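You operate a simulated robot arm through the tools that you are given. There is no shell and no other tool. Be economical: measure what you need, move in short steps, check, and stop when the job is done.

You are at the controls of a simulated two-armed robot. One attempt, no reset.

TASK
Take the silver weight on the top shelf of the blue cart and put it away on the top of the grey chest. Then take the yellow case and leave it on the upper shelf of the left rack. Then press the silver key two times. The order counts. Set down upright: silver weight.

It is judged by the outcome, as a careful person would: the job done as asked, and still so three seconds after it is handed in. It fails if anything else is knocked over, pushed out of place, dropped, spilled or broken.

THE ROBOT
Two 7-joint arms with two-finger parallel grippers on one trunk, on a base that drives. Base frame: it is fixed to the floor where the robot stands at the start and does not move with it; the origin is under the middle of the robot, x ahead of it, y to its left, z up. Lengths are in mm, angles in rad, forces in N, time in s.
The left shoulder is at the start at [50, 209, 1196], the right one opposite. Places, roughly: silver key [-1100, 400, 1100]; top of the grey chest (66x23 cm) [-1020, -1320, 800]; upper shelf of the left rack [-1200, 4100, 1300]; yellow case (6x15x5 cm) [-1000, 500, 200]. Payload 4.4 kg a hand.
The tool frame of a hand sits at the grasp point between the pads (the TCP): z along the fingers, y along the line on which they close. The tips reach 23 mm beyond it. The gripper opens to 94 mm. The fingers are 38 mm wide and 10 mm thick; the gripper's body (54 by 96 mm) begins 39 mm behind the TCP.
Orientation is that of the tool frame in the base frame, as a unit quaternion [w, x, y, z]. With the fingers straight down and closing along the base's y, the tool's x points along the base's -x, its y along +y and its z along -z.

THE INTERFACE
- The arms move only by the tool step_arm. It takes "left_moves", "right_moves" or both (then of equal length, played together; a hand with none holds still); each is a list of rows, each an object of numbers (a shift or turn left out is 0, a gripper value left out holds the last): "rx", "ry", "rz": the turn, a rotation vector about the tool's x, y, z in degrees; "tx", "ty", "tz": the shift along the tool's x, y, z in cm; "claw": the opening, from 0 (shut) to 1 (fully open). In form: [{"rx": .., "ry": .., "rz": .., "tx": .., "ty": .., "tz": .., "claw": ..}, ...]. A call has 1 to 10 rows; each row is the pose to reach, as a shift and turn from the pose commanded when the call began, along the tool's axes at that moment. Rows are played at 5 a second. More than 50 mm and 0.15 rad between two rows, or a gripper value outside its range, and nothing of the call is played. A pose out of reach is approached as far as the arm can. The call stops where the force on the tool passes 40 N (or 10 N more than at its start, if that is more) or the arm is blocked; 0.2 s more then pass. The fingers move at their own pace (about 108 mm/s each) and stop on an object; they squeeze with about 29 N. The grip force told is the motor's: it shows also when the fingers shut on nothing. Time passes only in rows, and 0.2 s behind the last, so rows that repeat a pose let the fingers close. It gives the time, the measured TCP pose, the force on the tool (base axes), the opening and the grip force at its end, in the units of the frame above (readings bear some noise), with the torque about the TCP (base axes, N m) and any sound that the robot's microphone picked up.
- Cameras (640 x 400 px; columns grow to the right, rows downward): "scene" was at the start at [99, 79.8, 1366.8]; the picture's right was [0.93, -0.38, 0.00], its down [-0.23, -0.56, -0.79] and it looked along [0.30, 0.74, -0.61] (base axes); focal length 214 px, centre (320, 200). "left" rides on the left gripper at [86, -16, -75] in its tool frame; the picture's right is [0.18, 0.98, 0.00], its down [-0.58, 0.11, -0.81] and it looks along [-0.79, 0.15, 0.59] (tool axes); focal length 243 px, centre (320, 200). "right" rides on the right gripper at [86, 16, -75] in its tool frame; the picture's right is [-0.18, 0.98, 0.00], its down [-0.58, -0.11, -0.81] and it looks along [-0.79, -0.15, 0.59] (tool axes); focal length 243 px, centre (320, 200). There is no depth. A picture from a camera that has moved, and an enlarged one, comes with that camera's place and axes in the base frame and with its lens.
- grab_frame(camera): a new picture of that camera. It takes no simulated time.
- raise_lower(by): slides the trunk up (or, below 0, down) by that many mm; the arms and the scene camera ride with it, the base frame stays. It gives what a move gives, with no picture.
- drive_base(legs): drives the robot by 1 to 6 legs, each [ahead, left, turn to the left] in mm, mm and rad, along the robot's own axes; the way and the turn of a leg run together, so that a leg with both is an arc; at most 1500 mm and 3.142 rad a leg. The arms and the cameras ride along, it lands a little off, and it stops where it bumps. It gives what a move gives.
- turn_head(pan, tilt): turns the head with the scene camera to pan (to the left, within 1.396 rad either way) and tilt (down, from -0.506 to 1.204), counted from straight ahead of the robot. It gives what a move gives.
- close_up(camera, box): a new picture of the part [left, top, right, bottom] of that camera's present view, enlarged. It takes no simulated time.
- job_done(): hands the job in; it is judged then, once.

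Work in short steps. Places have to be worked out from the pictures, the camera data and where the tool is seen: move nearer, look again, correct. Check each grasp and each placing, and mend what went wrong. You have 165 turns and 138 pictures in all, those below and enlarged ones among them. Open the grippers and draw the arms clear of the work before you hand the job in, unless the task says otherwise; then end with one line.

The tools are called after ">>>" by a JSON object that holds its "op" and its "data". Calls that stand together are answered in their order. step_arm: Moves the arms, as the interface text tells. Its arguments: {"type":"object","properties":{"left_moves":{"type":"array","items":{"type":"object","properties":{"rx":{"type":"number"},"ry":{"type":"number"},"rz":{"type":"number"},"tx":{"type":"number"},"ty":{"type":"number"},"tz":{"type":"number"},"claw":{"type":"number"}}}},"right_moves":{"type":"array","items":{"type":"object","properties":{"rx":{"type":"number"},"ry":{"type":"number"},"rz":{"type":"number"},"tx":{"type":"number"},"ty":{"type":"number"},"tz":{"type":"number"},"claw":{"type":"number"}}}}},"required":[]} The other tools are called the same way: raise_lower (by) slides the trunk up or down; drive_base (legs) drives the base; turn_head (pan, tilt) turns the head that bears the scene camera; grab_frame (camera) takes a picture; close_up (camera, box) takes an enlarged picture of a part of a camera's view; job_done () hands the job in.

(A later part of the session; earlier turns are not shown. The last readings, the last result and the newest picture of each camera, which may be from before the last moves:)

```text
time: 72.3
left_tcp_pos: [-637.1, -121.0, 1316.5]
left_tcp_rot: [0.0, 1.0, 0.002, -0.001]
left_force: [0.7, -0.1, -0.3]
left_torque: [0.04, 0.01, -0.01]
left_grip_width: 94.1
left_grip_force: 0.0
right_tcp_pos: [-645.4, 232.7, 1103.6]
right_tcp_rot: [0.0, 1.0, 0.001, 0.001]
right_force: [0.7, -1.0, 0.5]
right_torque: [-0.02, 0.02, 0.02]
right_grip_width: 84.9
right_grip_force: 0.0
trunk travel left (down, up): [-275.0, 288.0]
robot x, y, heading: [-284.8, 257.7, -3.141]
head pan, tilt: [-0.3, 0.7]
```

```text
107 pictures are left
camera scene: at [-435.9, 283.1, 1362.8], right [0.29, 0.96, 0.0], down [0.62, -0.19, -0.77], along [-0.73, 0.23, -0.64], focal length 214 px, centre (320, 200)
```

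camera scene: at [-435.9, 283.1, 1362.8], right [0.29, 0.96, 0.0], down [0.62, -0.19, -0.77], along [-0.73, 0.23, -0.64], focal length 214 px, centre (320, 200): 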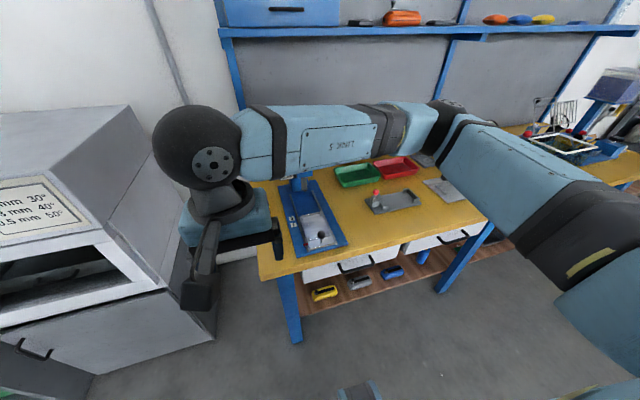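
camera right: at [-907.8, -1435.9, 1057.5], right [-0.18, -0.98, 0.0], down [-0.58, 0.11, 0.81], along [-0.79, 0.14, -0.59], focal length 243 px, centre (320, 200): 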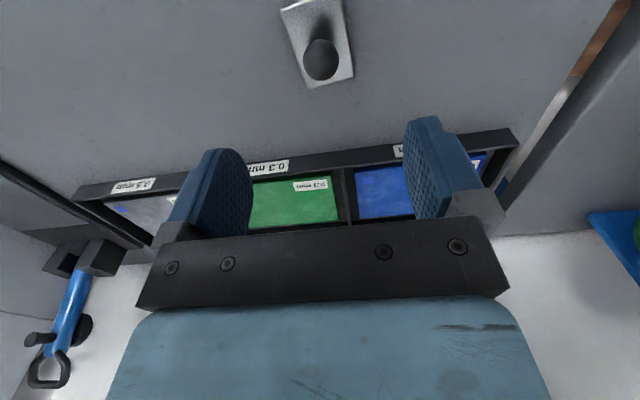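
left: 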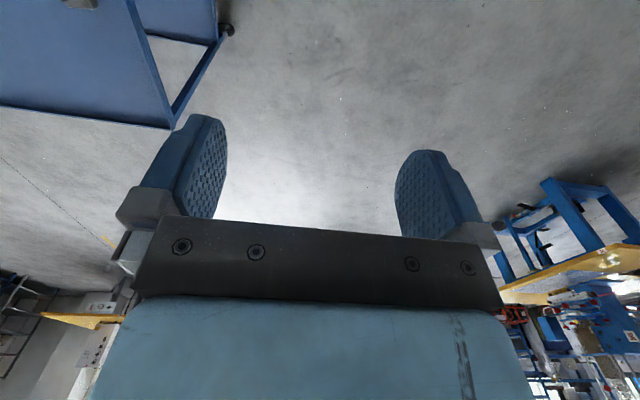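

The yellow case is on the lower shelf at about (-975, 484, 215), with grey and blue cases beside it. I zoom in.

>>> {"op": "close_up", "data": {"camera": "scene", "box": [270, 230, 430, 330]}}

>>> {"op": "close_up", "data": {"camera": "scene", "box": [230, 130, 490, 280]}}

```text
4.00 times, centred on (350, 280) of scene
camera zoom: at [-435.9, 283.1, 1362.8], right [0.29, 0.96, 0.0], down [0.62, -0.19, -0.77], along [-0.73, 0.23, -0.64], focal length 858 px, centre (200, -120)
```

zoom: 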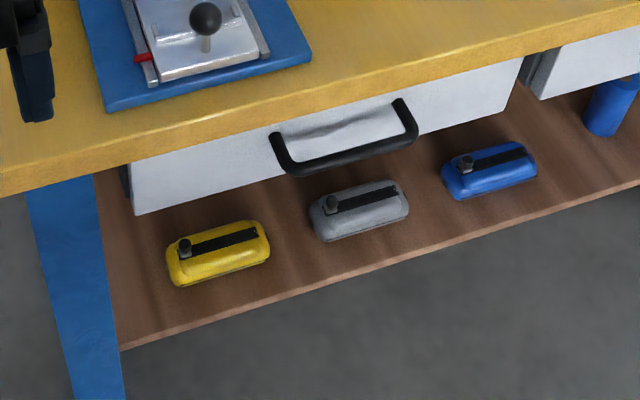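

```text
2.46 times, centred on (360, 205) of scene
camera zoom: at [-435.9, 283.1, 1362.8], right [0.29, 0.96, 0.0], down [0.62, -0.19, -0.77], along [-0.73, 0.23, -0.64], focal length 528 px, centre (222, 188)
```

zoom: 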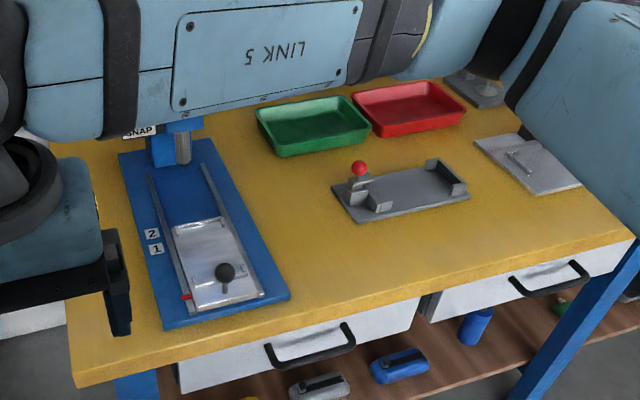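

Yellow case centre is about (-980, 483), long side along y (413–553); shelf edge x≈-903, drawers' underside z≈600. I back off 130 mm, lower the trunk, and start bringing the right hand low in the open floor to test reach.

>>> {"op": "drive_base", "data": {"legs": [[-130, 0, 0]]}}

>>> {"op": "raise_lower", "data": {"by": -270}}

>>> {"op": "turn_head", "data": {"pan": -0.3, "tilt": 0.9}}

>>> {"op": "grab_frame", "data": {"camera": "scene"}}

```text
time: 73.5
left_tcp_pos: [-510.1, -120.6, 1317.0]
left_tcp_rot: [0.0, 1.0, 0.001, -0.001]
left_force: [1.4, 0.3, 0.2]
left_torque: [0.02, 0.01, 0.01]
left_grip_width: 93.8
left_grip_force: 0.1
right_tcp_pos: [-516.6, 233.3, 1104.4]
right_tcp_rot: [0.001, 1.0, 0.002, 0.0]
right_force: [-0.7, -0.5, 0.4]
right_torque: [0.0, -0.03, -0.02]
right_grip_width: 84.4
right_grip_force: 0.0
trunk travel left (down, up): [-275.0, 288.0]
robot x, y, heading: [-154.4, 259.2, -3.14]
head pan, tilt: [-0.3, 0.7]
```

```text
time: 76.3
left_tcp_pos: [-508.1, -119.2, 1046.2]
left_tcp_rot: [0.0, 1.0, 0.002, -0.001]
left_force: [-0.5, -0.1, 0.4]
left_torque: [0.03, 0.01, 0.02]
left_grip_width: 93.7
left_grip_force: 0.0
right_tcp_pos: [-516.0, 232.9, 834.0]
right_tcp_rot: [0.0, 1.0, 0.001, 0.0]
right_force: [0.2, 0.1, -0.6]
right_torque: [-0.03, 0.01, 0.01]
right_grip_width: 84.7
right_grip_force: 0.1
trunk travel left (down, up): [-5.0, 558.0]
robot x, y, heading: [-155.0, 259.5, -3.137]
head pan, tilt: [-0.3, 0.7]
```

```text
time: 77.0
left_tcp_pos: [-508.7, -120.4, 1046.0]
left_tcp_rot: [0.0, 1.0, 0.001, 0.0]
left_force: [-0.1, 0.3, -0.4]
left_torque: [-0.04, 0.01, 0.02]
left_grip_width: 93.9
left_grip_force: 0.1
right_tcp_pos: [-515.4, 234.5, 833.1]
right_tcp_rot: [0.0, 1.0, 0.0, 0.0]
right_force: [0.4, 0.2, 0.4]
right_torque: [0.01, -0.02, -0.02]
right_grip_width: 84.8
right_grip_force: 0.0
trunk travel left (down, up): [-5.0, 558.0]
robot x, y, heading: [-158.7, 261.5, -3.14]
head pan, tilt: [-0.3, 0.901]
```

```text
104 pictures are left
camera scene: at [-298.1, 280.6, 1076.6], right [0.29, 0.96, 0.0], down [0.75, -0.23, -0.62], along [-0.59, 0.18, -0.78], focal length 214 px, centre (320, 200)
```

scene: 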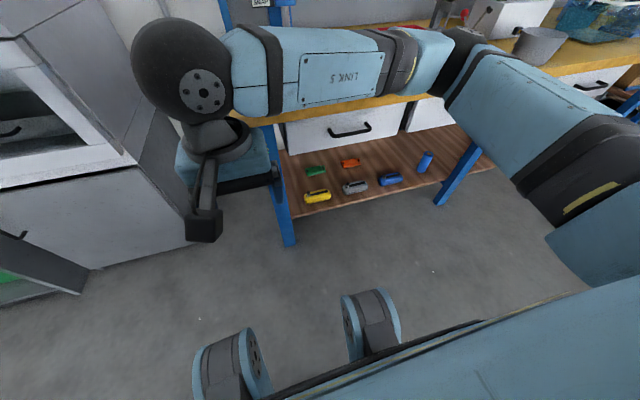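

Wrist centre is ~176 mm above TCP and the front wheels reach ~310 mm ahead of the axis. I test the low pose here in free space: hand down, yawed ~80°, and moving to robot-frame (400, -142).

>>> {"op": "step_arm", "data": {"right_moves": [{"tx": -0.4, "ty": -1.7, "tz": 4, "rz": 8}, {"tx": -0.8, "ty": -3.4, "tz": 8, "rz": 16}, {"tx": -1.2, "ty": -5.1, "tz": 12, "rz": 24}, {"tx": -1.6, "ty": -6.8, "tz": 16, "rz": 32}, {"tx": -2, "ty": -8.5, "tz": 20, "rz": 40}, {"tx": -2.4, "ty": -10.2, "tz": 24, "rz": 48}, {"tx": -2.8, "ty": -11.9, "tz": 28, "rz": 56}, {"tx": -3.2, "ty": -13.6, "tz": 32, "rz": 64}, {"tx": -3.6, "ty": -15.3, "tz": 36, "rz": 72}, {"tx": -4, "ty": -17, "tz": 40, "rz": 80}]}}

>>> {"op": "grab_frame", "data": {"camera": "scene"}}

```text
time: 79.2
left_tcp_pos: [-509.1, -121.1, 1046.5]
left_tcp_rot: [-0.001, 1.0, 0.001, 0.0]
left_force: [0.2, -0.3, -0.6]
left_torque: [-0.01, -0.01, 0.0]
left_grip_width: 94.0
left_grip_force: 0.1
right_tcp_pos: [-557.2, 404.6, 435.0]
right_tcp_rot: [0.0, 0.766, -0.643, 0.0]
right_force: [-0.9, -1.1, -0.6]
right_torque: [-0.04, 0.02, -0.05]
right_grip_width: 84.8
right_grip_force: 0.2
trunk travel left (down, up): [-5.0, 558.0]
robot x, y, heading: [-158.0, 259.3, -3.139]
head pan, tilt: [-0.3, 0.901]
```

```text
103 pictures are left
camera scene: at [-298.1, 280.8, 1076.6], right [0.29, 0.96, 0.0], down [0.75, -0.23, -0.62], along [-0.59, 0.18, -0.78], focal length 214 px, centre (320, 200)
```

scene: 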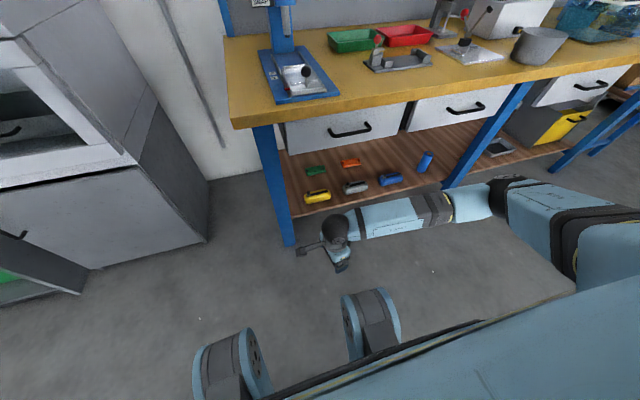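

Elbow goes out sideways nearly level, good for sliding under the bench. I lower the rest to about z 240 and finish the yaw.

>>> {"op": "step_arm", "data": {"right_moves": [{"tz": 4, "rz": 5}, {"tz": 8, "rz": 10}, {"tz": 12, "rz": 10}, {"tz": 16, "rz": 10}, {"tz": 19.5, "rz": 10, "claw": 1}, {"tz": 19.5, "rz": 10, "claw": 1}]}}

>>> {"op": "grab_frame", "data": {"camera": "scene"}}

>>> {"op": "grab_frame", "data": {"camera": "right"}}

```text
time: 80.6
left_tcp_pos: [-508.3, -121.3, 1045.6]
left_tcp_rot: [0.0, 1.0, 0.001, 0.0]
left_force: [0.2, -0.4, 0.4]
left_torque: [-0.03, 0.0, 0.0]
left_grip_width: 94.0
left_grip_force: 0.1
right_tcp_pos: [-555.9, 403.2, 237.3]
right_tcp_rot: [0.0, 0.708, -0.706, 0.0]
right_force: [0.3, 0.0, 0.2]
right_torque: [-0.01, 0.03, -0.02]
right_grip_width: 94.1
right_grip_force: 0.1
trunk travel left (down, up): [-5.0, 558.0]
robot x, y, heading: [-156.5, 259.9, -3.139]
head pan, tilt: [-0.3, 0.901]
```

```text
102 pictures are left
camera scene: at [-298.1, 280.6, 1076.6], right [0.29, 0.96, 0.0], down [0.75, -0.23, -0.62], along [-0.59, 0.18, -0.78], focal length 214 px, centre (320, 200)
```

scene: 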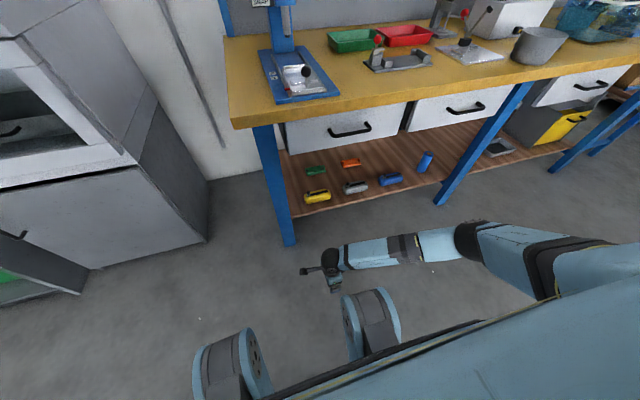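

```text
101 pictures are left
camera right: at [-573.1, 316.5, 314.4], right [-0.98, 0.18, 0.0], down [0.11, 0.58, 0.81], along [0.15, 0.79, -0.59], focal length 243 px, centre (320, 200)
```

right: 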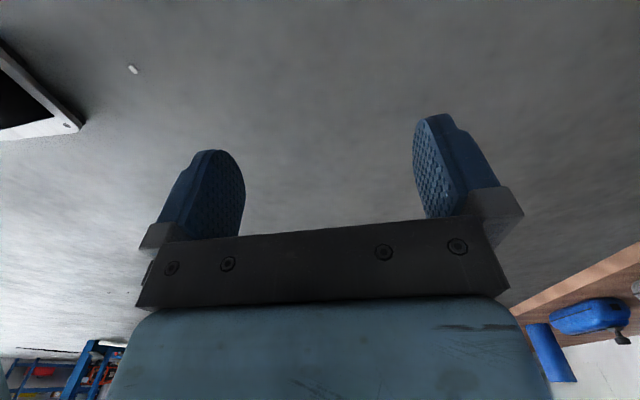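

Reach is fine; the elbow sits at z≈575, slightly close to the drawers (underside ~620–650). I tilt the hand 35° (wrist toward +y) to lower the forearm, raising the TCP to ~280 and moving it 30 mm forward.

>>> {"op": "step_arm", "data": {"right_moves": [{"ry": 7, "ty": 1, "tz": -2}, {"ry": 14, "ty": 2, "tz": -4}, {"ry": 21, "ty": 3, "tz": -4}, {"ry": 28, "ty": 3, "tz": -4}, {"ry": 35, "ty": 3, "tz": -4}, {"ry": 35, "ty": 3, "tz": -4}]}}

>>> {"op": "grab_frame", "data": {"camera": "scene"}}

```text
time: 82.0
left_tcp_pos: [-508.1, -122.0, 1046.3]
left_tcp_rot: [0.0, 1.0, 0.002, 0.0]
left_force: [0.1, -0.4, 0.6]
left_torque: [0.01, 0.01, 0.0]
left_grip_width: 94.0
left_grip_force: 0.0
right_tcp_pos: [-586.8, 403.1, 279.7]
right_tcp_rot: [0.214, 0.675, -0.673, 0.213]
right_force: [0.0, 0.0, 0.4]
right_torque: [0.03, 0.01, 0.0]
right_grip_width: 94.0
right_grip_force: 0.1
trunk travel left (down, up): [-5.0, 558.0]
robot x, y, heading: [-155.7, 258.3, -3.139]
head pan, tilt: [-0.3, 0.901]
```

```text
100 pictures are left
camera scene: at [-298.1, 280.5, 1076.6], right [0.29, 0.96, 0.0], down [0.75, -0.23, -0.62], along [-0.59, 0.18, -0.78], focal length 214 px, centre (320, 200)
```

scene: 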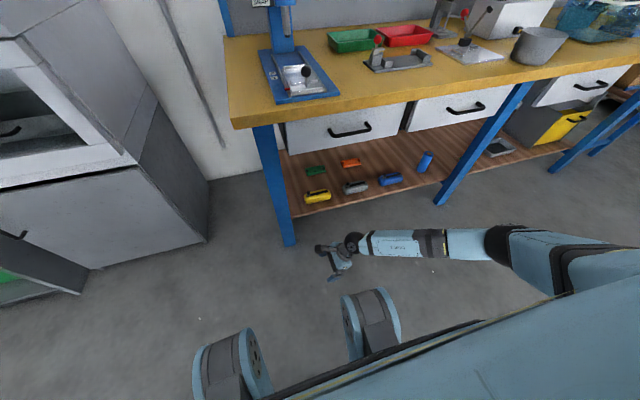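

Elbow is now at z≈534, clearing the drawers. Before driving in, I retract the left hand backward and up so the left elbow stays off the tall cabinet, and look at it.

>>> {"op": "step_arm", "data": {"left_moves": [{"tx": 3, "tz": -2}, {"tx": 6, "tz": -4}, {"tx": 9, "tz": -6}, {"tx": 12, "tz": -8}, {"tx": 15, "tz": -10}, {"tx": 15, "tz": -10}]}}

>>> {"op": "turn_head", "data": {"pan": 0.8, "tilt": 0.4}}

>>> {"op": "grab_frame", "data": {"camera": "scene"}}

```text
time: 83.4
left_tcp_pos: [-358.4, -122.2, 1145.4]
left_tcp_rot: [0.0, 1.0, 0.002, 0.0]
left_force: [0.4, -0.5, 0.0]
left_torque: [0.01, -0.01, 0.0]
left_grip_width: 93.8
left_grip_force: 0.1
right_tcp_pos: [-586.5, 402.5, 278.5]
right_tcp_rot: [0.212, 0.675, -0.673, 0.213]
right_force: [0.5, 0.2, -0.1]
right_torque: [-0.02, -0.03, -0.01]
right_grip_width: 93.8
right_grip_force: 0.1
trunk travel left (down, up): [-5.0, 558.0]
robot x, y, heading: [-158.7, 260.7, -3.14]
head pan, tilt: [-0.3, 0.901]
```

```text
time: 84.8
left_tcp_pos: [-358.7, -121.7, 1145.9]
left_tcp_rot: [0.0, 1.0, 0.002, 0.0]
left_force: [-0.1, -0.9, 0.4]
left_torque: [-0.02, -0.01, 0.0]
left_grip_width: 93.9
left_grip_force: 0.1
right_tcp_pos: [-586.3, 403.8, 278.9]
right_tcp_rot: [0.212, 0.675, -0.674, 0.213]
right_force: [-0.4, 0.3, -0.2]
right_torque: [0.01, -0.04, 0.02]
right_grip_width: 93.8
right_grip_force: 0.1
trunk travel left (down, up): [-5.0, 558.0]
robot x, y, heading: [-155.7, 261.8, -3.139]
head pan, tilt: [0.799, 0.4]
```

```text
99 pictures are left
camera scene: at [-290.4, 191.9, 1119.6], right [-0.72, 0.7, 0.0], down [0.27, 0.28, -0.92], along [-0.64, -0.66, -0.39], focal length 214 px, centre (320, 200)
```

scene: 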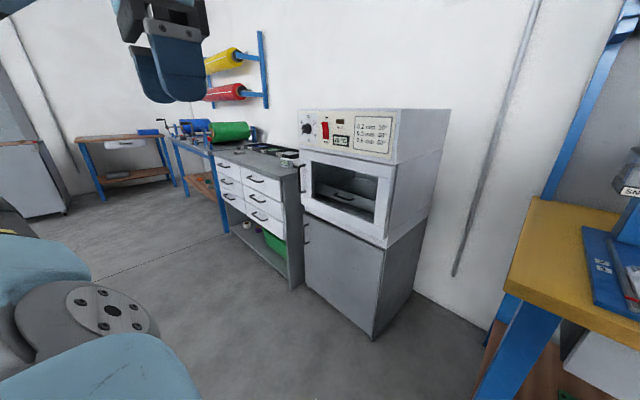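

The left arm points sideways, clear of the oven. I drive in partway: 80 mm right, 250 mm ahead, then look.

>>> {"op": "drive_base", "data": {"legs": [[0, -80, 0], [250, 0, 0]]}}

>>> {"op": "turn_head", "data": {"pan": -0.4, "tilt": 1.0}}

>>> {"op": "grab_frame", "data": {"camera": "scene"}}

>>> {"op": "grab_frame", "data": {"camera": "right"}}

```text
time: 87.5
left_tcp_pos: [-609.1, -41.2, 1146.5]
left_tcp_rot: [0.001, 1.0, 0.0, -0.001]
left_force: [0.0, 0.0, 0.5]
left_torque: [-0.01, 0.01, -0.02]
left_grip_width: 94.0
left_grip_force: 0.1
right_tcp_pos: [-834.9, 484.6, 278.1]
right_tcp_rot: [-0.213, -0.674, 0.675, -0.214]
right_force: [0.6, 0.3, 0.5]
right_torque: [-0.01, -0.04, 0.03]
right_grip_width: 94.1
right_grip_force: 0.0
trunk travel left (down, up): [-5.0, 558.0]
robot x, y, heading: [-407.0, 336.7, 3.142]
head pan, tilt: [0.799, 0.4]
```

```text
time: 88.9
left_tcp_pos: [-608.7, -41.4, 1146.9]
left_tcp_rot: [-0.001, 1.0, -0.001, 0.0]
left_force: [0.2, -0.4, 0.6]
left_torque: [-0.02, 0.03, 0.01]
left_grip_width: 94.2
left_grip_force: 0.1
right_tcp_pos: [-835.7, 484.1, 277.7]
right_tcp_rot: [-0.213, -0.674, 0.675, -0.213]
right_force: [-0.6, -0.2, 0.2]
right_torque: [0.01, 0.0, -0.02]
right_grip_width: 93.9
right_grip_force: 0.1
trunk travel left (down, up): [-5.0, 558.0]
robot x, y, heading: [-407.6, 334.5, 3.141]
head pan, tilt: [-0.4, 1.0]
```

```text
98 pictures are left
camera scene: at [-539.5, 365.2, 1069.4], right [0.39, 0.92, 0.0], down [0.78, -0.33, -0.54], along [-0.5, 0.21, -0.84], focal length 214 px, centre (320, 200)
```

scene: 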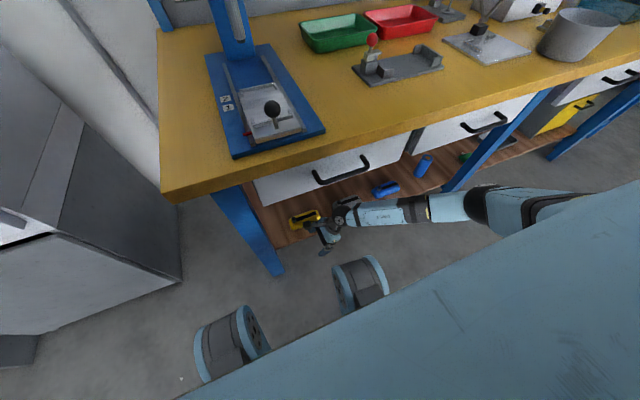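

```text
97 pictures are left
camera right: at [-852.2, 455.5, 390.4], right [-0.98, 0.15, -0.11], down [0.11, 0.94, 0.33], along [0.15, 0.31, -0.94], focal length 243 px, centre (320, 200)
```

right: 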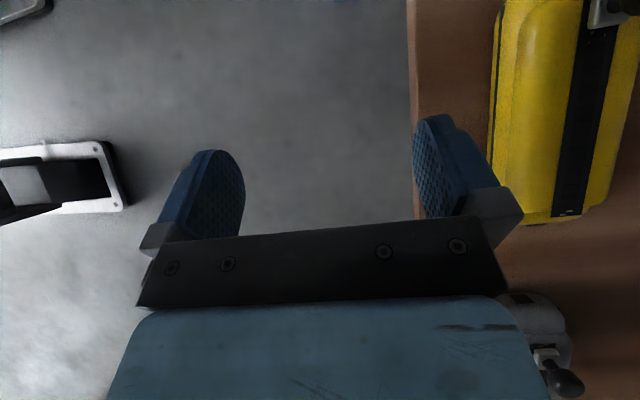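

The case's centre is about (-985, 483). I drive 150 mm ahead so the hand straddles it.

>>> {"op": "drive_base", "data": {"legs": [[150, 0, 0]]}}

>>> {"op": "grab_frame", "data": {"camera": "right"}}

>>> {"op": "grab_frame", "data": {"camera": "scene"}}

```text
time: 90.3
left_tcp_pos: [-713.4, -41.3, 1146.4]
left_tcp_rot: [-0.001, 1.0, -0.002, 0.0]
left_force: [-2.2, 1.4, -0.6]
left_torque: [-0.05, -0.12, -0.01]
left_grip_width: 93.9
left_grip_force: 0.1
right_tcp_pos: [-937.2, 488.4, 279.2]
right_tcp_rot: [-0.213, -0.672, 0.677, -0.211]
right_force: [0.6, 1.2, 1.7]
right_torque: [0.03, 0.03, -0.02]
right_grip_width: 94.1
right_grip_force: 0.0
trunk travel left (down, up): [-5.0, 558.0]
robot x, y, heading: [-508.8, 340.0, 3.132]
head pan, tilt: [-0.4, 1.0]
```

```text
96 pictures are left
camera right: at [-953.6, 458.9, 390.7], right [-0.98, 0.16, -0.11], down [0.11, 0.94, 0.33], along [0.15, 0.31, -0.94], focal length 243 px, centre (320, 200)
```

right: 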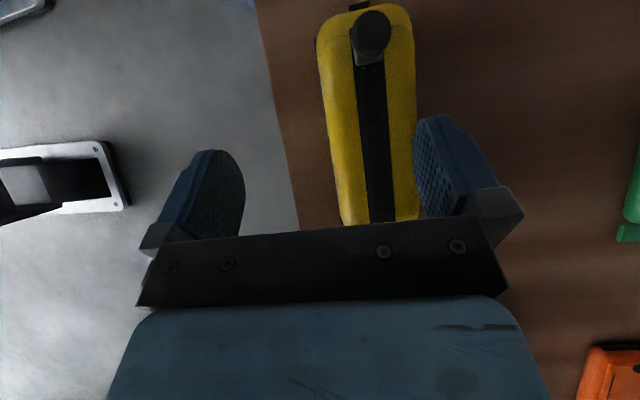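

```text
95 pictures are left
camera scene: at [-641.6, 365.9, 1069.4], right [0.4, 0.92, 0.0], down [0.77, -0.33, -0.54], along [-0.5, 0.21, -0.84], focal length 214 px, centre (320, 200)
```

scene: 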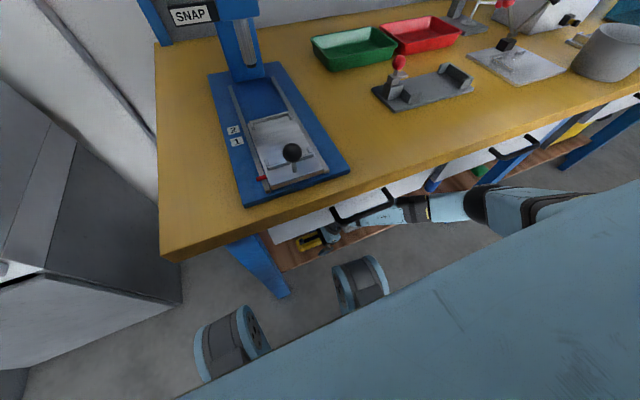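

The drive ended about 50 mm short, perhaps touching the table leg, so I back off 10 mm and check the readings; the arm can cover the rest.

>>> {"op": "drive_base", "data": {"legs": [[-12, 0, 0]]}}

>>> {"op": "grab_frame", "data": {"camera": "right"}}

```text
time: 91.1
left_tcp_pos: [-702.0, -38.5, 1145.5]
left_tcp_rot: [0.0, 1.0, -0.002, 0.0]
left_force: [-0.6, -0.2, -0.2]
left_torque: [0.02, 0.0, -0.01]
left_grip_width: 94.0
left_grip_force: 0.0
right_tcp_pos: [-923.6, 487.2, 279.0]
right_tcp_rot: [-0.213, -0.672, 0.676, -0.212]
right_force: [0.2, 0.7, 0.3]
right_torque: [0.0, 0.04, 0.02]
right_grip_width: 94.2
right_grip_force: 0.0
trunk travel left (down, up): [-5.0, 558.0]
robot x, y, heading: [-496.4, 340.7, 3.133]
head pan, tilt: [-0.4, 1.0]
```

```text
94 pictures are left
camera right: at [-941.6, 459.0, 390.7], right [-0.98, 0.16, -0.11], down [0.11, 0.94, 0.33], along [0.15, 0.31, -0.94], focal length 243 px, centre (320, 200)
```

right: 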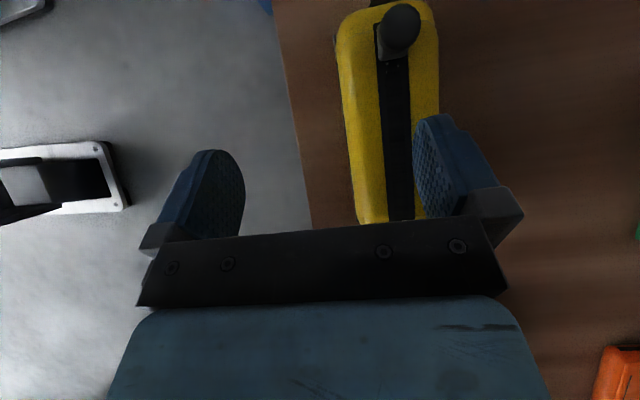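

Case centre is at (-971, 487), aligned with y. I move the hand 47 mm forward at height and check.

>>> {"op": "step_arm", "data": {"right_moves": [{"ty": 2.4}, {"ty": 4.7}, {"ty": 4.7}]}}

>>> {"op": "grab_frame", "data": {"camera": "right"}}

>>> {"op": "grab_frame", "data": {"camera": "scene"}}

```text
time: 91.9
left_tcp_pos: [-702.1, -38.1, 1146.7]
left_tcp_rot: [0.0, 1.0, -0.002, 0.0]
left_force: [0.3, -0.1, 0.0]
left_torque: [-0.02, 0.01, -0.03]
left_grip_width: 94.0
left_grip_force: 0.1
right_tcp_pos: [-972.5, 486.6, 277.3]
right_tcp_rot: [-0.213, -0.672, 0.676, -0.213]
right_force: [0.5, -0.4, -0.2]
right_torque: [-0.02, -0.02, 0.03]
right_grip_width: 94.0
right_grip_force: 0.1
trunk travel left (down, up): [-5.0, 558.0]
robot x, y, heading: [-495.8, 339.0, 3.132]
head pan, tilt: [-0.4, 1.0]
```

```text
93 pictures are left
camera right: at [-988.0, 459.2, 390.7], right [-0.98, 0.16, -0.11], down [0.11, 0.94, 0.33], along [0.15, 0.31, -0.94], focal length 243 px, centre (320, 200)
```

right: 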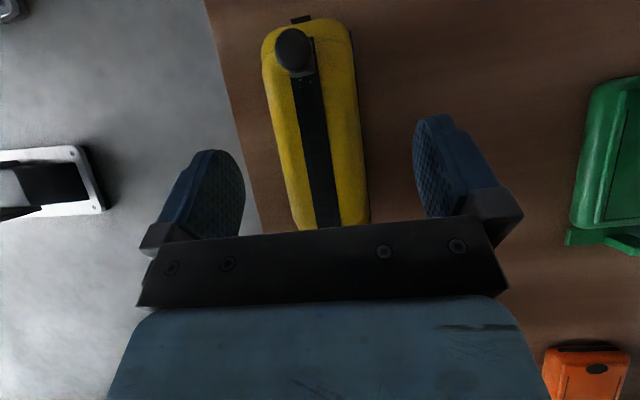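

```text
92 pictures are left
camera scene: at [-629.4, 367.2, 1069.4], right [0.4, 0.92, 0.0], down [0.77, -0.33, -0.54], along [-0.5, 0.21, -0.84], focal length 214 px, centre (320, 200)
```

scene: 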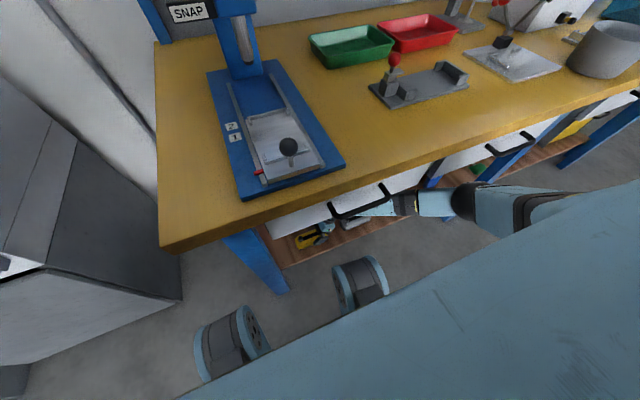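

Case is centred between the fingers. I descend vertically to TCP z≈213.

>>> {"op": "step_arm", "data": {"right_moves": [{"tx": -1.15, "tz": 1.64}, {"tx": -2.3, "tz": 3.28}, {"tx": -3.0, "tz": 4.3}, {"tx": -3.73, "tz": 5.32}, {"tx": -3.73, "tz": 5.32}]}}

>>> {"op": "grab_frame", "data": {"camera": "right"}}

```text
time: 92.7
left_tcp_pos: [-700.9, -38.9, 1145.9]
left_tcp_rot: [0.0, 1.0, -0.003, -0.001]
left_force: [0.7, 0.0, -0.5]
left_torque: [-0.07, -0.05, 0.0]
left_grip_width: 94.0
left_grip_force: 0.1
right_tcp_pos: [-972.2, 486.4, 229.8]
right_tcp_rot: [-0.215, -0.672, 0.676, -0.214]
right_force: [5.8, 3.8, 18.5]
right_torque: [0.14, 0.16, 0.21]
right_grip_width: 92.4
right_grip_force: 0.1
trunk travel left (down, up): [-5.0, 558.0]
robot x, y, heading: [-501.2, 339.6, 3.133]
head pan, tilt: [-0.4, 1.0]
stopped in row 4 (right hand): the force on the tool passed its limit at 60 N (the readings are from after the stop); the commanded pose is now the measured one
```

```text
91 pictures are left
camera right: at [-989.3, 458.7, 342.0], right [-0.98, 0.16, -0.11], down [0.11, 0.94, 0.32], along [0.15, 0.3, -0.94], focal length 243 px, centre (320, 200)
```

right: 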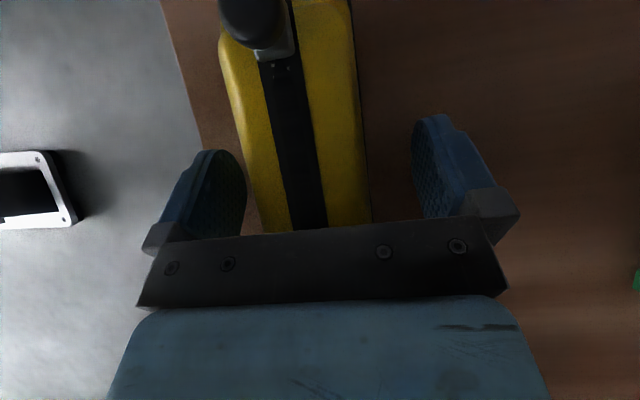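

The tips touched the shelf (so the shelf is at z≈200, case top ≈250). I rise 5 mm and close.

>>> {"op": "step_arm", "data": {"right_moves": [{"tx": 0.29, "tz": -0.41}, {"tx": 0.29, "tz": -0.41, "claw": 0.7}, {"tx": 0.29, "tz": -0.41, "claw": 0.5}, {"tx": 0.29, "tz": -0.41, "claw": 0.4}, {"tx": 0.29, "tz": -0.41, "claw": 0.4}]}}

>>> {"op": "grab_frame", "data": {"camera": "right"}}

```text
time: 93.9
left_tcp_pos: [-702.1, -38.9, 1146.9]
left_tcp_rot: [0.0, 1.0, -0.003, 0.0]
left_force: [-0.5, -0.3, 1.2]
left_torque: [0.04, -0.01, -0.01]
left_grip_width: 93.8
left_grip_force: 0.1
right_tcp_pos: [-971.4, 486.0, 232.8]
right_tcp_rot: [-0.213, -0.671, 0.677, -0.214]
right_force: [0.7, 0.0, 0.3]
right_torque: [0.04, -0.03, 0.03]
right_grip_width: 55.8
right_grip_force: 28.7
trunk travel left (down, up): [-5.0, 558.0]
robot x, y, heading: [-496.8, 340.1, 3.139]
head pan, tilt: [-0.4, 1.0]
```

```text
90 pictures are left
camera right: at [-988.5, 458.6, 344.4], right [-0.98, 0.16, -0.11], down [0.11, 0.94, 0.32], along [0.15, 0.31, -0.94], focal length 243 px, centre (320, 200)
```

right: 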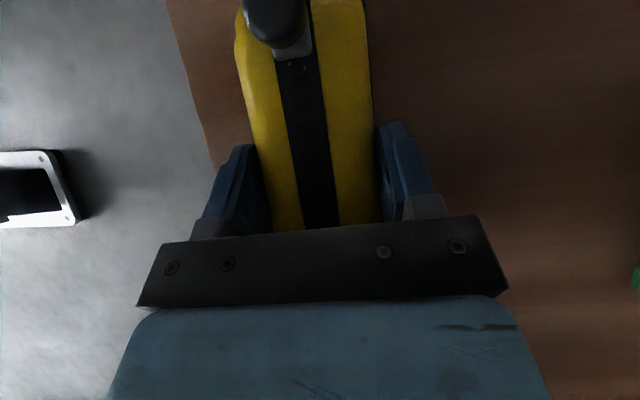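

Gripped at 55.8 mm. I lift 60 mm vertically and check load.

>>> {"op": "step_arm", "data": {"right_moves": [{"tx": 0.57, "tz": -0.82}, {"tx": 1.72, "tz": -2.46}, {"tx": 2.87, "tz": -4.1}, {"tx": 3.73, "tz": -5.32}, {"tx": 3.73, "tz": -5.32}]}}

>>> {"op": "grab_frame", "data": {"camera": "right"}}

>>> {"op": "grab_frame", "data": {"camera": "scene"}}

```text
time: 95.1
left_tcp_pos: [-701.3, -38.5, 1145.8]
left_tcp_rot: [0.0, 1.0, -0.003, 0.0]
left_force: [-0.4, 0.6, 0.0]
left_torque: [-0.04, 0.0, 0.01]
left_grip_width: 93.7
left_grip_force: 0.1
right_tcp_pos: [-972.8, 485.8, 298.0]
right_tcp_rot: [-0.213, -0.671, 0.677, -0.214]
right_force: [0.4, -0.8, -0.1]
right_torque: [0.05, 0.0, 0.02]
right_grip_width: 55.6
right_grip_force: 29.0
trunk travel left (down, up): [-5.0, 558.0]
robot x, y, heading: [-497.1, 340.8, 3.131]
head pan, tilt: [-0.4, 1.0]
```

```text
89 pictures are left
camera right: at [-989.3, 459.0, 409.6], right [-0.98, 0.16, -0.11], down [0.11, 0.94, 0.32], along [0.15, 0.31, -0.94], focal length 243 px, centre (320, 200)
```

right: 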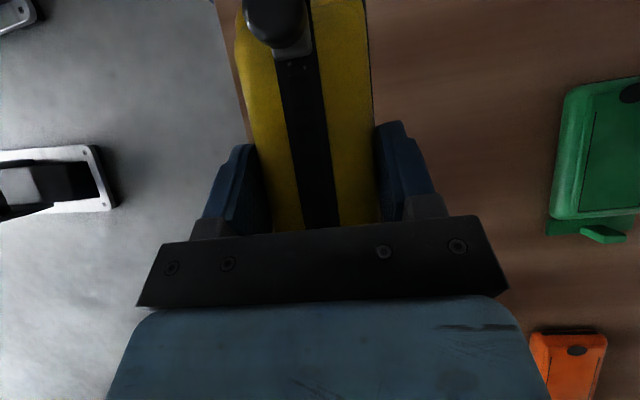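

```text
88 pictures are left
camera scene: at [-629.4, 367.6, 1069.3], right [0.4, 0.92, 0.0], down [0.77, -0.33, -0.54], along [-0.5, 0.21, -0.84], focal length 214 px, centre (320, 200)
```

scene: 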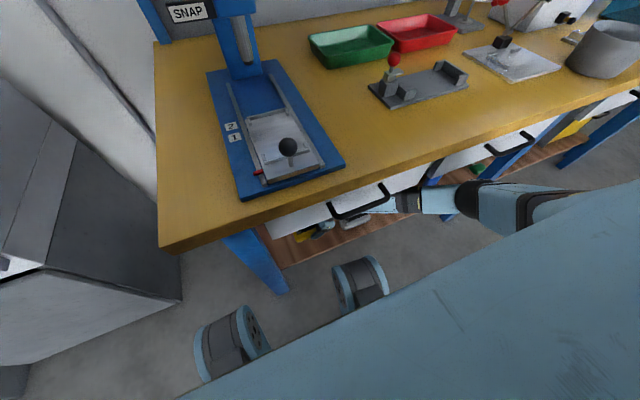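

The case lifts cleanly with the hand. I reverse straight out from under the bench.

>>> {"op": "drive_base", "data": {"legs": [[-330, 0, 0]]}}

>>> {"op": "grab_frame", "data": {"camera": "right"}}

>>> {"op": "turn_head", "data": {"pan": -1.0, "tilt": 0.4}}

>>> {"op": "grab_frame", "data": {"camera": "scene"}}

```text
time: 97.3
left_tcp_pos: [-370.3, -40.6, 1145.7]
left_tcp_rot: [-0.001, 1.0, -0.005, 0.0]
left_force: [0.4, 0.2, -0.4]
left_torque: [-0.04, -0.01, 0.05]
left_grip_width: 94.1
left_grip_force: 0.1
right_tcp_pos: [-638.8, 485.2, 297.1]
right_tcp_rot: [-0.214, -0.67, 0.678, -0.213]
right_force: [-1.0, -0.4, -0.8]
right_torque: [0.02, 0.02, -0.02]
right_grip_width: 55.5
right_grip_force: 28.8
trunk travel left (down, up): [-5.0, 558.0]
robot x, y, heading: [-164.9, 338.4, 3.134]
head pan, tilt: [-0.4, 1.0]
```

```text
87 pictures are left
camera right: at [-656.3, 457.4, 409.7], right [-0.98, 0.16, -0.11], down [0.12, 0.94, 0.32], along [0.15, 0.3, -0.94], focal length 243 px, centre (320, 200)
```

right: 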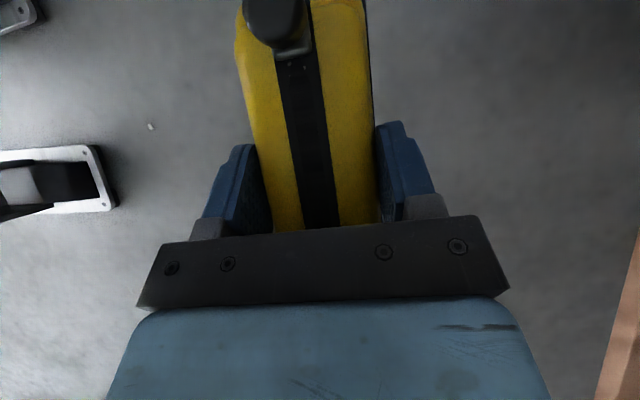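

```text
time: 98.3
left_tcp_pos: [-370.5, -40.0, 1146.0]
left_tcp_rot: [-0.001, 1.0, -0.005, 0.0]
left_force: [0.3, 0.5, -0.6]
left_torque: [-0.02, 0.0, 0.01]
left_grip_width: 93.9
left_grip_force: 0.1
right_tcp_pos: [-639.5, 485.1, 297.5]
right_tcp_rot: [-0.214, -0.67, 0.677, -0.214]
right_force: [0.3, 0.0, -1.2]
right_torque: [0.02, 0.01, -0.02]
right_grip_width: 55.9
right_grip_force: 28.5
trunk travel left (down, up): [-5.0, 558.0]
robot x, y, heading: [-166.2, 336.5, 3.132]
head pan, tilt: [-1.0, 0.4]
```

```text
86 pictures are left
camera scene: at [-282.0, 415.6, 1119.5], right [0.85, 0.53, 0.0], down [0.21, -0.33, -0.92], along [-0.49, 0.78, -0.39], focal length 214 px, centre (320, 200)
```

scene: 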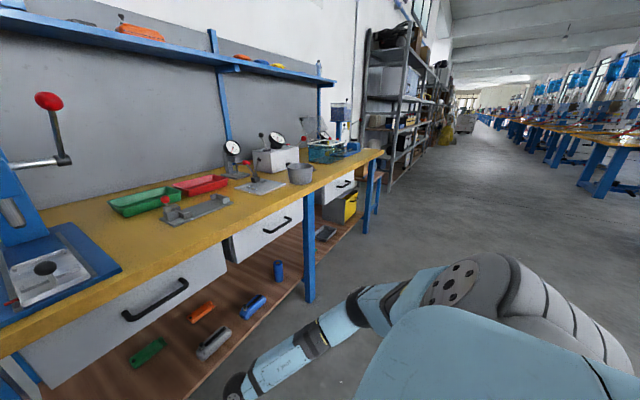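

Case is secure. I raise the trunk and bring the right hand up, untilting it to vertical.

>>> {"op": "raise_lower", "data": {"by": 270}}

>>> {"op": "step_arm", "data": {"right_moves": [{"tx": 2.58, "tz": -3.69}, {"tx": 5.16, "tz": -7.38}, {"tx": 7.74, "tz": -11.07}, {"tx": 10.32, "tz": -14.76, "ry": -7}, {"tx": 12.9, "tz": -18.45, "ry": -14}, {"tx": 15.5, "tz": -22.1, "ry": -21}, {"tx": 18.1, "tz": -25.8, "ry": -28}, {"tx": 20.6, "tz": -29.5, "ry": -35}, {"tx": 23.2, "tz": -33.2, "ry": -35}, {"tx": 25.8, "tz": -36.9, "ry": -35}]}}

>>> {"op": "grab_frame", "data": {"camera": "right"}}

```text
time: 101.1
left_tcp_pos: [-370.5, -40.9, 1415.8]
left_tcp_rot: [-0.001, 1.0, -0.004, 0.0]
left_force: [-0.5, -0.2, -0.7]
left_torque: [0.0, -0.03, 0.01]
left_grip_width: 93.9
left_grip_force: 0.0
right_tcp_pos: [-640.1, 486.0, 567.2]
right_tcp_rot: [-0.214, -0.671, 0.677, -0.214]
right_force: [-0.2, 0.0, -2.1]
right_torque: [0.02, 0.01, 0.06]
right_grip_width: 55.8
right_grip_force: 29.3
trunk travel left (down, up): [-275.0, 288.0]
robot x, y, heading: [-163.7, 335.6, 3.133]
head pan, tilt: [-1.0, 0.4]
```

```text
time: 103.3
left_tcp_pos: [-370.7, -41.4, 1415.1]
left_tcp_rot: [0.0, 1.0, -0.004, 0.0]
left_force: [-0.6, -1.0, 0.2]
left_torque: [0.03, 0.02, 0.01]
left_grip_width: 93.9
left_grip_force: 0.0
right_tcp_pos: [-639.5, 487.9, 1017.5]
right_tcp_rot: [0.001, -0.704, 0.711, -0.002]
right_force: [0.2, 0.2, -1.5]
right_torque: [-0.01, -0.01, 0.01]
right_grip_width: 55.9
right_grip_force: 29.3
trunk travel left (down, up): [-275.0, 288.0]
robot x, y, heading: [-163.3, 341.2, 3.132]
head pan, tilt: [-1.0, 0.4]
```

```text
85 pictures are left
camera right: at [-658.1, 400.9, 1094.4], right [-0.98, 0.19, 0.0], down [0.11, 0.58, 0.81], along [0.16, 0.79, -0.59], focal length 243 px, centre (320, 200)
```

right: 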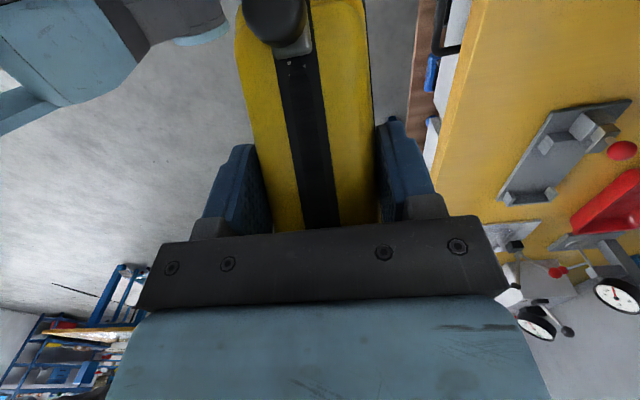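

The case stays in grip (it will be levelled again by re-tilting at the rack). I slide right along the aisle 1500 mm, then look toward the rack.

>>> {"op": "drive_base", "data": {"legs": [[0, -1500, 0]]}}

>>> {"op": "turn_head", "data": {"pan": -0.9, "tilt": 0.3}}

>>> {"op": "grab_frame", "data": {"camera": "scene"}}

```text
time: 116.5
left_tcp_pos: [-351.3, 1455.7, 1417.1]
left_tcp_rot: [0.0, 1.0, -0.008, 0.0]
left_force: [0.3, 0.3, -0.2]
left_torque: [0.0, 0.01, -0.03]
left_grip_width: 93.8
left_grip_force: 0.1
right_tcp_pos: [-616.6, 1986.9, 1017.9]
right_tcp_rot: [0.0, -0.7, 0.714, -0.002]
right_force: [0.6, -0.2, -1.3]
right_torque: [0.03, 0.03, -0.02]
right_grip_width: 55.5
right_grip_force: 28.5
trunk travel left (down, up): [-275.0, 288.0]
robot x, y, heading: [-142.6, 1831.9, 3.126]
head pan, tilt: [-1.0, 0.4]
```

```text
time: 117.2
left_tcp_pos: [-351.8, 1455.4, 1416.1]
left_tcp_rot: [0.0, 1.0, -0.008, -0.001]
left_force: [0.5, 0.2, -0.7]
left_torque: [-0.01, 0.0, 0.02]
left_grip_width: 94.1
left_grip_force: 0.0
right_tcp_pos: [-618.2, 1985.6, 1018.2]
right_tcp_rot: [0.0, -0.701, 0.713, -0.002]
right_force: [0.4, 0.6, -0.2]
right_torque: [0.01, 0.04, 0.03]
right_grip_width: 55.7
right_grip_force: 28.7
trunk travel left (down, up): [-275.0, 288.0]
robot x, y, heading: [-144.4, 1832.1, 3.119]
head pan, tilt: [-0.901, 0.3]
```

```text
84 pictures are left
camera scene: at [-267.3, 1906.5, 1398.8], right [0.8, 0.61, 0.0], down [0.18, -0.24, -0.96], along [-0.58, 0.76, -0.3], focal length 214 px, centre (320, 200)
```

scene: 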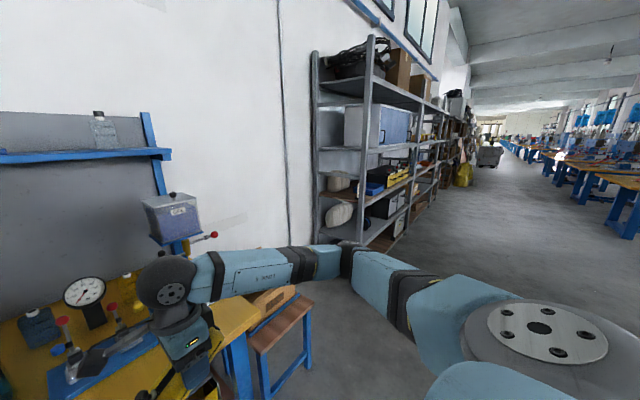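

The rack starts around y≈3.7 m; a shelf near z≈1300 bears white/blue boxes. I slide another 1500 mm and look again.

>>> {"op": "drive_base", "data": {"legs": [[0, -1500, 0.015]]}}

>>> {"op": "turn_head", "data": {"pan": -0.6, "tilt": 0.15}}

>>> {"op": "grab_frame", "data": {"camera": "scene"}}

```text
time: 130.3
left_tcp_pos: [-325.7, 2937.8, 1415.4]
left_tcp_rot: [0.0, 1.0, -0.005, 0.0]
left_force: [0.1, -0.3, 0.3]
left_torque: [-0.01, -0.02, 0.02]
left_grip_width: 93.9
left_grip_force: 0.1
right_tcp_pos: [-595.0, 3465.2, 1016.7]
right_tcp_rot: [-0.001, -0.704, 0.71, -0.003]
right_force: [0.0, -0.3, -0.7]
right_torque: [0.0, 0.04, 0.03]
right_grip_width: 55.5
right_grip_force: 29.4
trunk travel left (down, up): [-275.0, 288.0]
robot x, y, heading: [-117.9, 3313.4, 3.134]
head pan, tilt: [-0.901, 0.3]
```

```text
time: 131.1
left_tcp_pos: [-326.3, 2936.7, 1416.4]
left_tcp_rot: [0.001, 1.0, -0.005, 0.001]
left_force: [-0.5, -0.3, 0.5]
left_torque: [0.01, -0.01, -0.02]
left_grip_width: 94.2
left_grip_force: 0.2
right_tcp_pos: [-595.5, 3464.9, 1017.7]
right_tcp_rot: [0.0, -0.703, 0.711, -0.003]
right_force: [-0.4, 0.3, -1.5]
right_torque: [0.0, 0.01, -0.02]
right_grip_width: 55.7
right_grip_force: 28.7
trunk travel left (down, up): [-275.0, 288.0]
robot x, y, heading: [-119.5, 3315.1, 3.128]
head pan, tilt: [-0.6, 0.15]
```

```text
83 pictures are left
camera scene: at [-263.8, 3367.6, 1412.8], right [0.58, 0.82, 0.0], down [0.12, -0.09, -0.99], along [-0.81, 0.57, -0.15], focal length 214 px, centre (320, 200)
```

scene: 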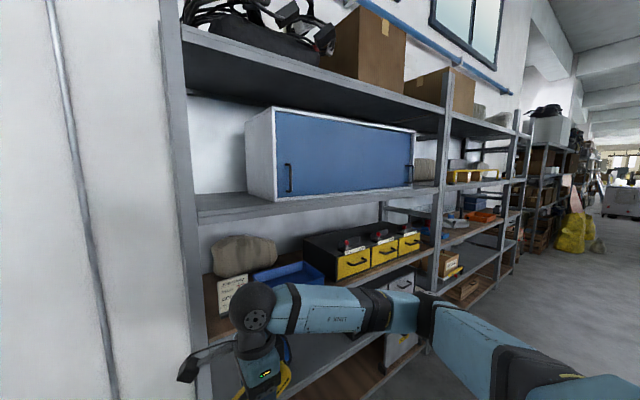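

The blue-fronted cabinet stands on a shelf at z≈1260–1300 with free strip in front of it. I slide 500 mm more right and measure again with parallax.

>>> {"op": "drive_base", "data": {"legs": [[0, -550, 0.008]]}}

>>> {"op": "turn_head", "data": {"pan": -0.1, "tilt": 0.15}}

>>> {"op": "grab_frame", "data": {"camera": "scene"}}

```text
time: 136.5
left_tcp_pos: [-318.6, 3484.5, 1416.3]
left_tcp_rot: [-0.001, 1.0, 0.0, 0.001]
left_force: [0.5, 0.8, -0.1]
left_torque: [0.02, -0.02, 0.01]
left_grip_width: 94.1
left_grip_force: 0.0
right_tcp_pos: [-593.7, 4012.0, 1016.9]
right_tcp_rot: [0.0, -0.707, 0.708, -0.003]
right_force: [-0.6, 1.0, -0.3]
right_torque: [0.03, 0.01, 0.01]
right_grip_width: 55.7
right_grip_force: 28.9
trunk travel left (down, up): [-275.0, 288.0]
robot x, y, heading: [-112.8, 3865.8, 3.136]
head pan, tilt: [-0.6, 0.15]
```

```text
time: 137.4
left_tcp_pos: [-318.5, 3485.3, 1415.2]
left_tcp_rot: [0.0, 1.0, -0.001, 0.0]
left_force: [-0.3, 0.2, 0.0]
left_torque: [0.02, -0.01, 0.0]
left_grip_width: 93.8
left_grip_force: 0.0
right_tcp_pos: [-591.6, 4010.8, 1019.1]
right_tcp_rot: [0.0, -0.707, 0.707, -0.002]
right_force: [0.6, 0.6, -1.5]
right_torque: [0.01, -0.01, 0.0]
right_grip_width: 55.7
right_grip_force: 29.1
trunk travel left (down, up): [-275.0, 288.0]
robot x, y, heading: [-114.3, 3867.6, 3.139]
head pan, tilt: [-0.099, 0.15]
```

```text
82 pictures are left
camera scene: at [-276.0, 3873.8, 1412.8], right [0.1, 0.99, 0.0], down [0.15, -0.02, -0.99], along [-0.98, 0.1, -0.15], focal length 214 px, centre (320, 200)
```

scene: 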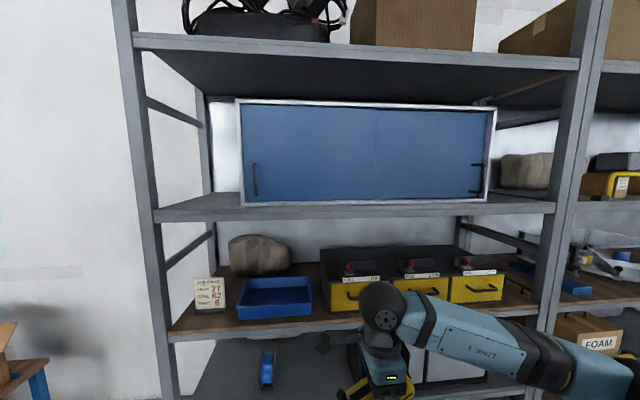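

The bay's shelf front edge is near x≈-1004, z≈1280, y from 3400 to 4900. I zoom to see free space left, right and in front of the cabinet.

>>> {"op": "close_up", "data": {"camera": "scene", "box": [130, 90, 370, 240]}}

>>> {"op": "close_up", "data": {"camera": "scene", "box": [340, 90, 580, 240]}}

```text
2.67 times, centred on (250, 165) of scene
camera zoom: at [-276.0, 3873.8, 1412.8], right [0.1, 0.99, 0.0], down [0.15, -0.02, -0.99], along [-0.98, 0.1, -0.15], focal length 572 px, centre (507, 293)
```

zoom: 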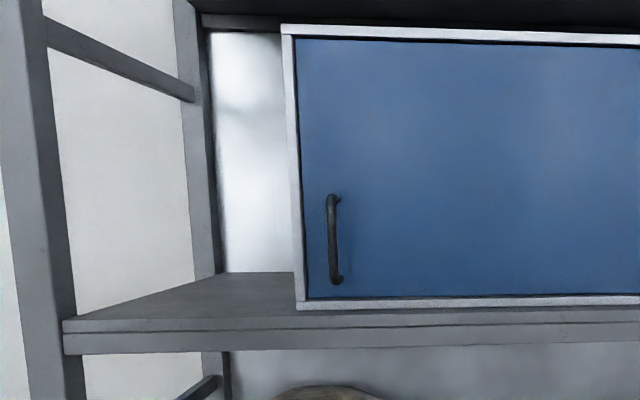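

```text
2.67 times, centred on (460, 165) of scene
camera zoom: at [-276.0, 3873.8, 1412.8], right [0.1, 0.99, 0.0], down [0.15, -0.02, -0.99], along [-0.98, 0.1, -0.15], focal length 572 px, centre (-53, 293)
```

zoom: 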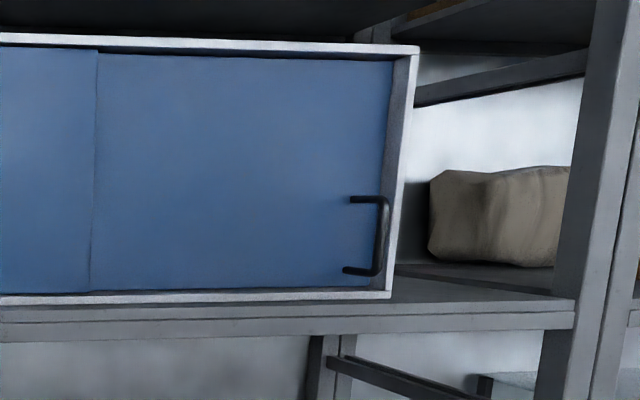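

The shelf top is z≈1274; the cabinet front is ~70 mm behind the edge, and a free area lies left of it (y≈3440–3660). To place the case there, the hand's tilt should face the robot, so I try yawing the hand another +80°.

>>> {"op": "step_arm", "data": {"right_moves": [{"rz": 8}, {"rz": 16}, {"rz": 24}, {"rz": 32}, {"rz": 40}, {"rz": 48}, {"rz": 56}, {"rz": 64}, {"rz": 72}, {"rz": 80}]}}

>>> {"op": "grab_frame", "data": {"camera": "right"}}

>>> {"op": "grab_frame", "data": {"camera": "scene"}}

```text
time: 139.6
left_tcp_pos: [-318.2, 3486.3, 1415.3]
left_tcp_rot: [0.0, 1.0, -0.001, -0.001]
left_force: [-0.3, -0.3, -1.0]
left_torque: [0.0, 0.02, 0.03]
left_grip_width: 93.9
left_grip_force: 0.1
right_tcp_pos: [-592.4, 4011.0, 1018.5]
right_tcp_rot: [0.001, -0.085, 0.996, -0.002]
right_force: [-0.1, -0.7, -1.2]
right_torque: [0.0, -0.02, 0.04]
right_grip_width: 55.6
right_grip_force: 28.8
trunk travel left (down, up): [-275.0, 288.0]
robot x, y, heading: [-115.6, 3865.8, 3.139]
head pan, tilt: [-0.099, 0.15]
```

```text
79 pictures are left
camera right: at [-681.5, 4012.9, 1093.3], right [0.01, 1.0, 0.0], down [0.59, -0.01, 0.81], along [0.81, -0.01, -0.59], focal length 243 px, centre (320, 200)
```

right: 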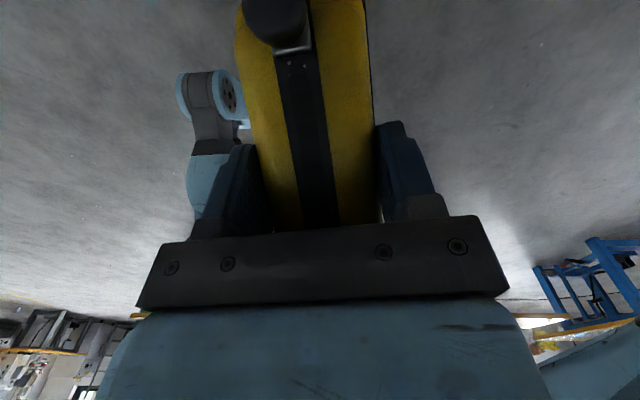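

```text
78 pictures are left
camera scene: at [-276.1, 3873.7, 1412.8], right [0.1, 0.99, 0.0], down [0.15, -0.02, -0.99], along [-0.98, 0.1, -0.15], focal length 214 px, centre (320, 200)
```

scene: 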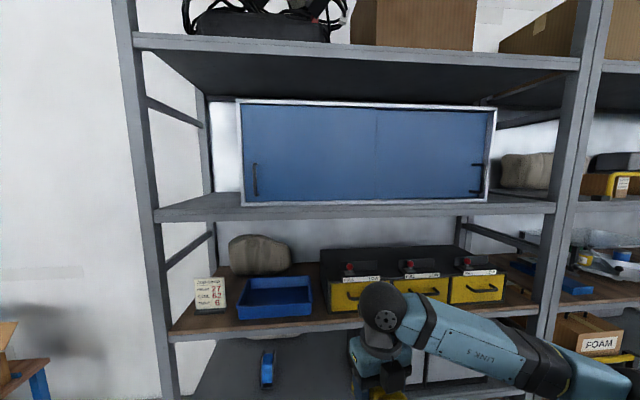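

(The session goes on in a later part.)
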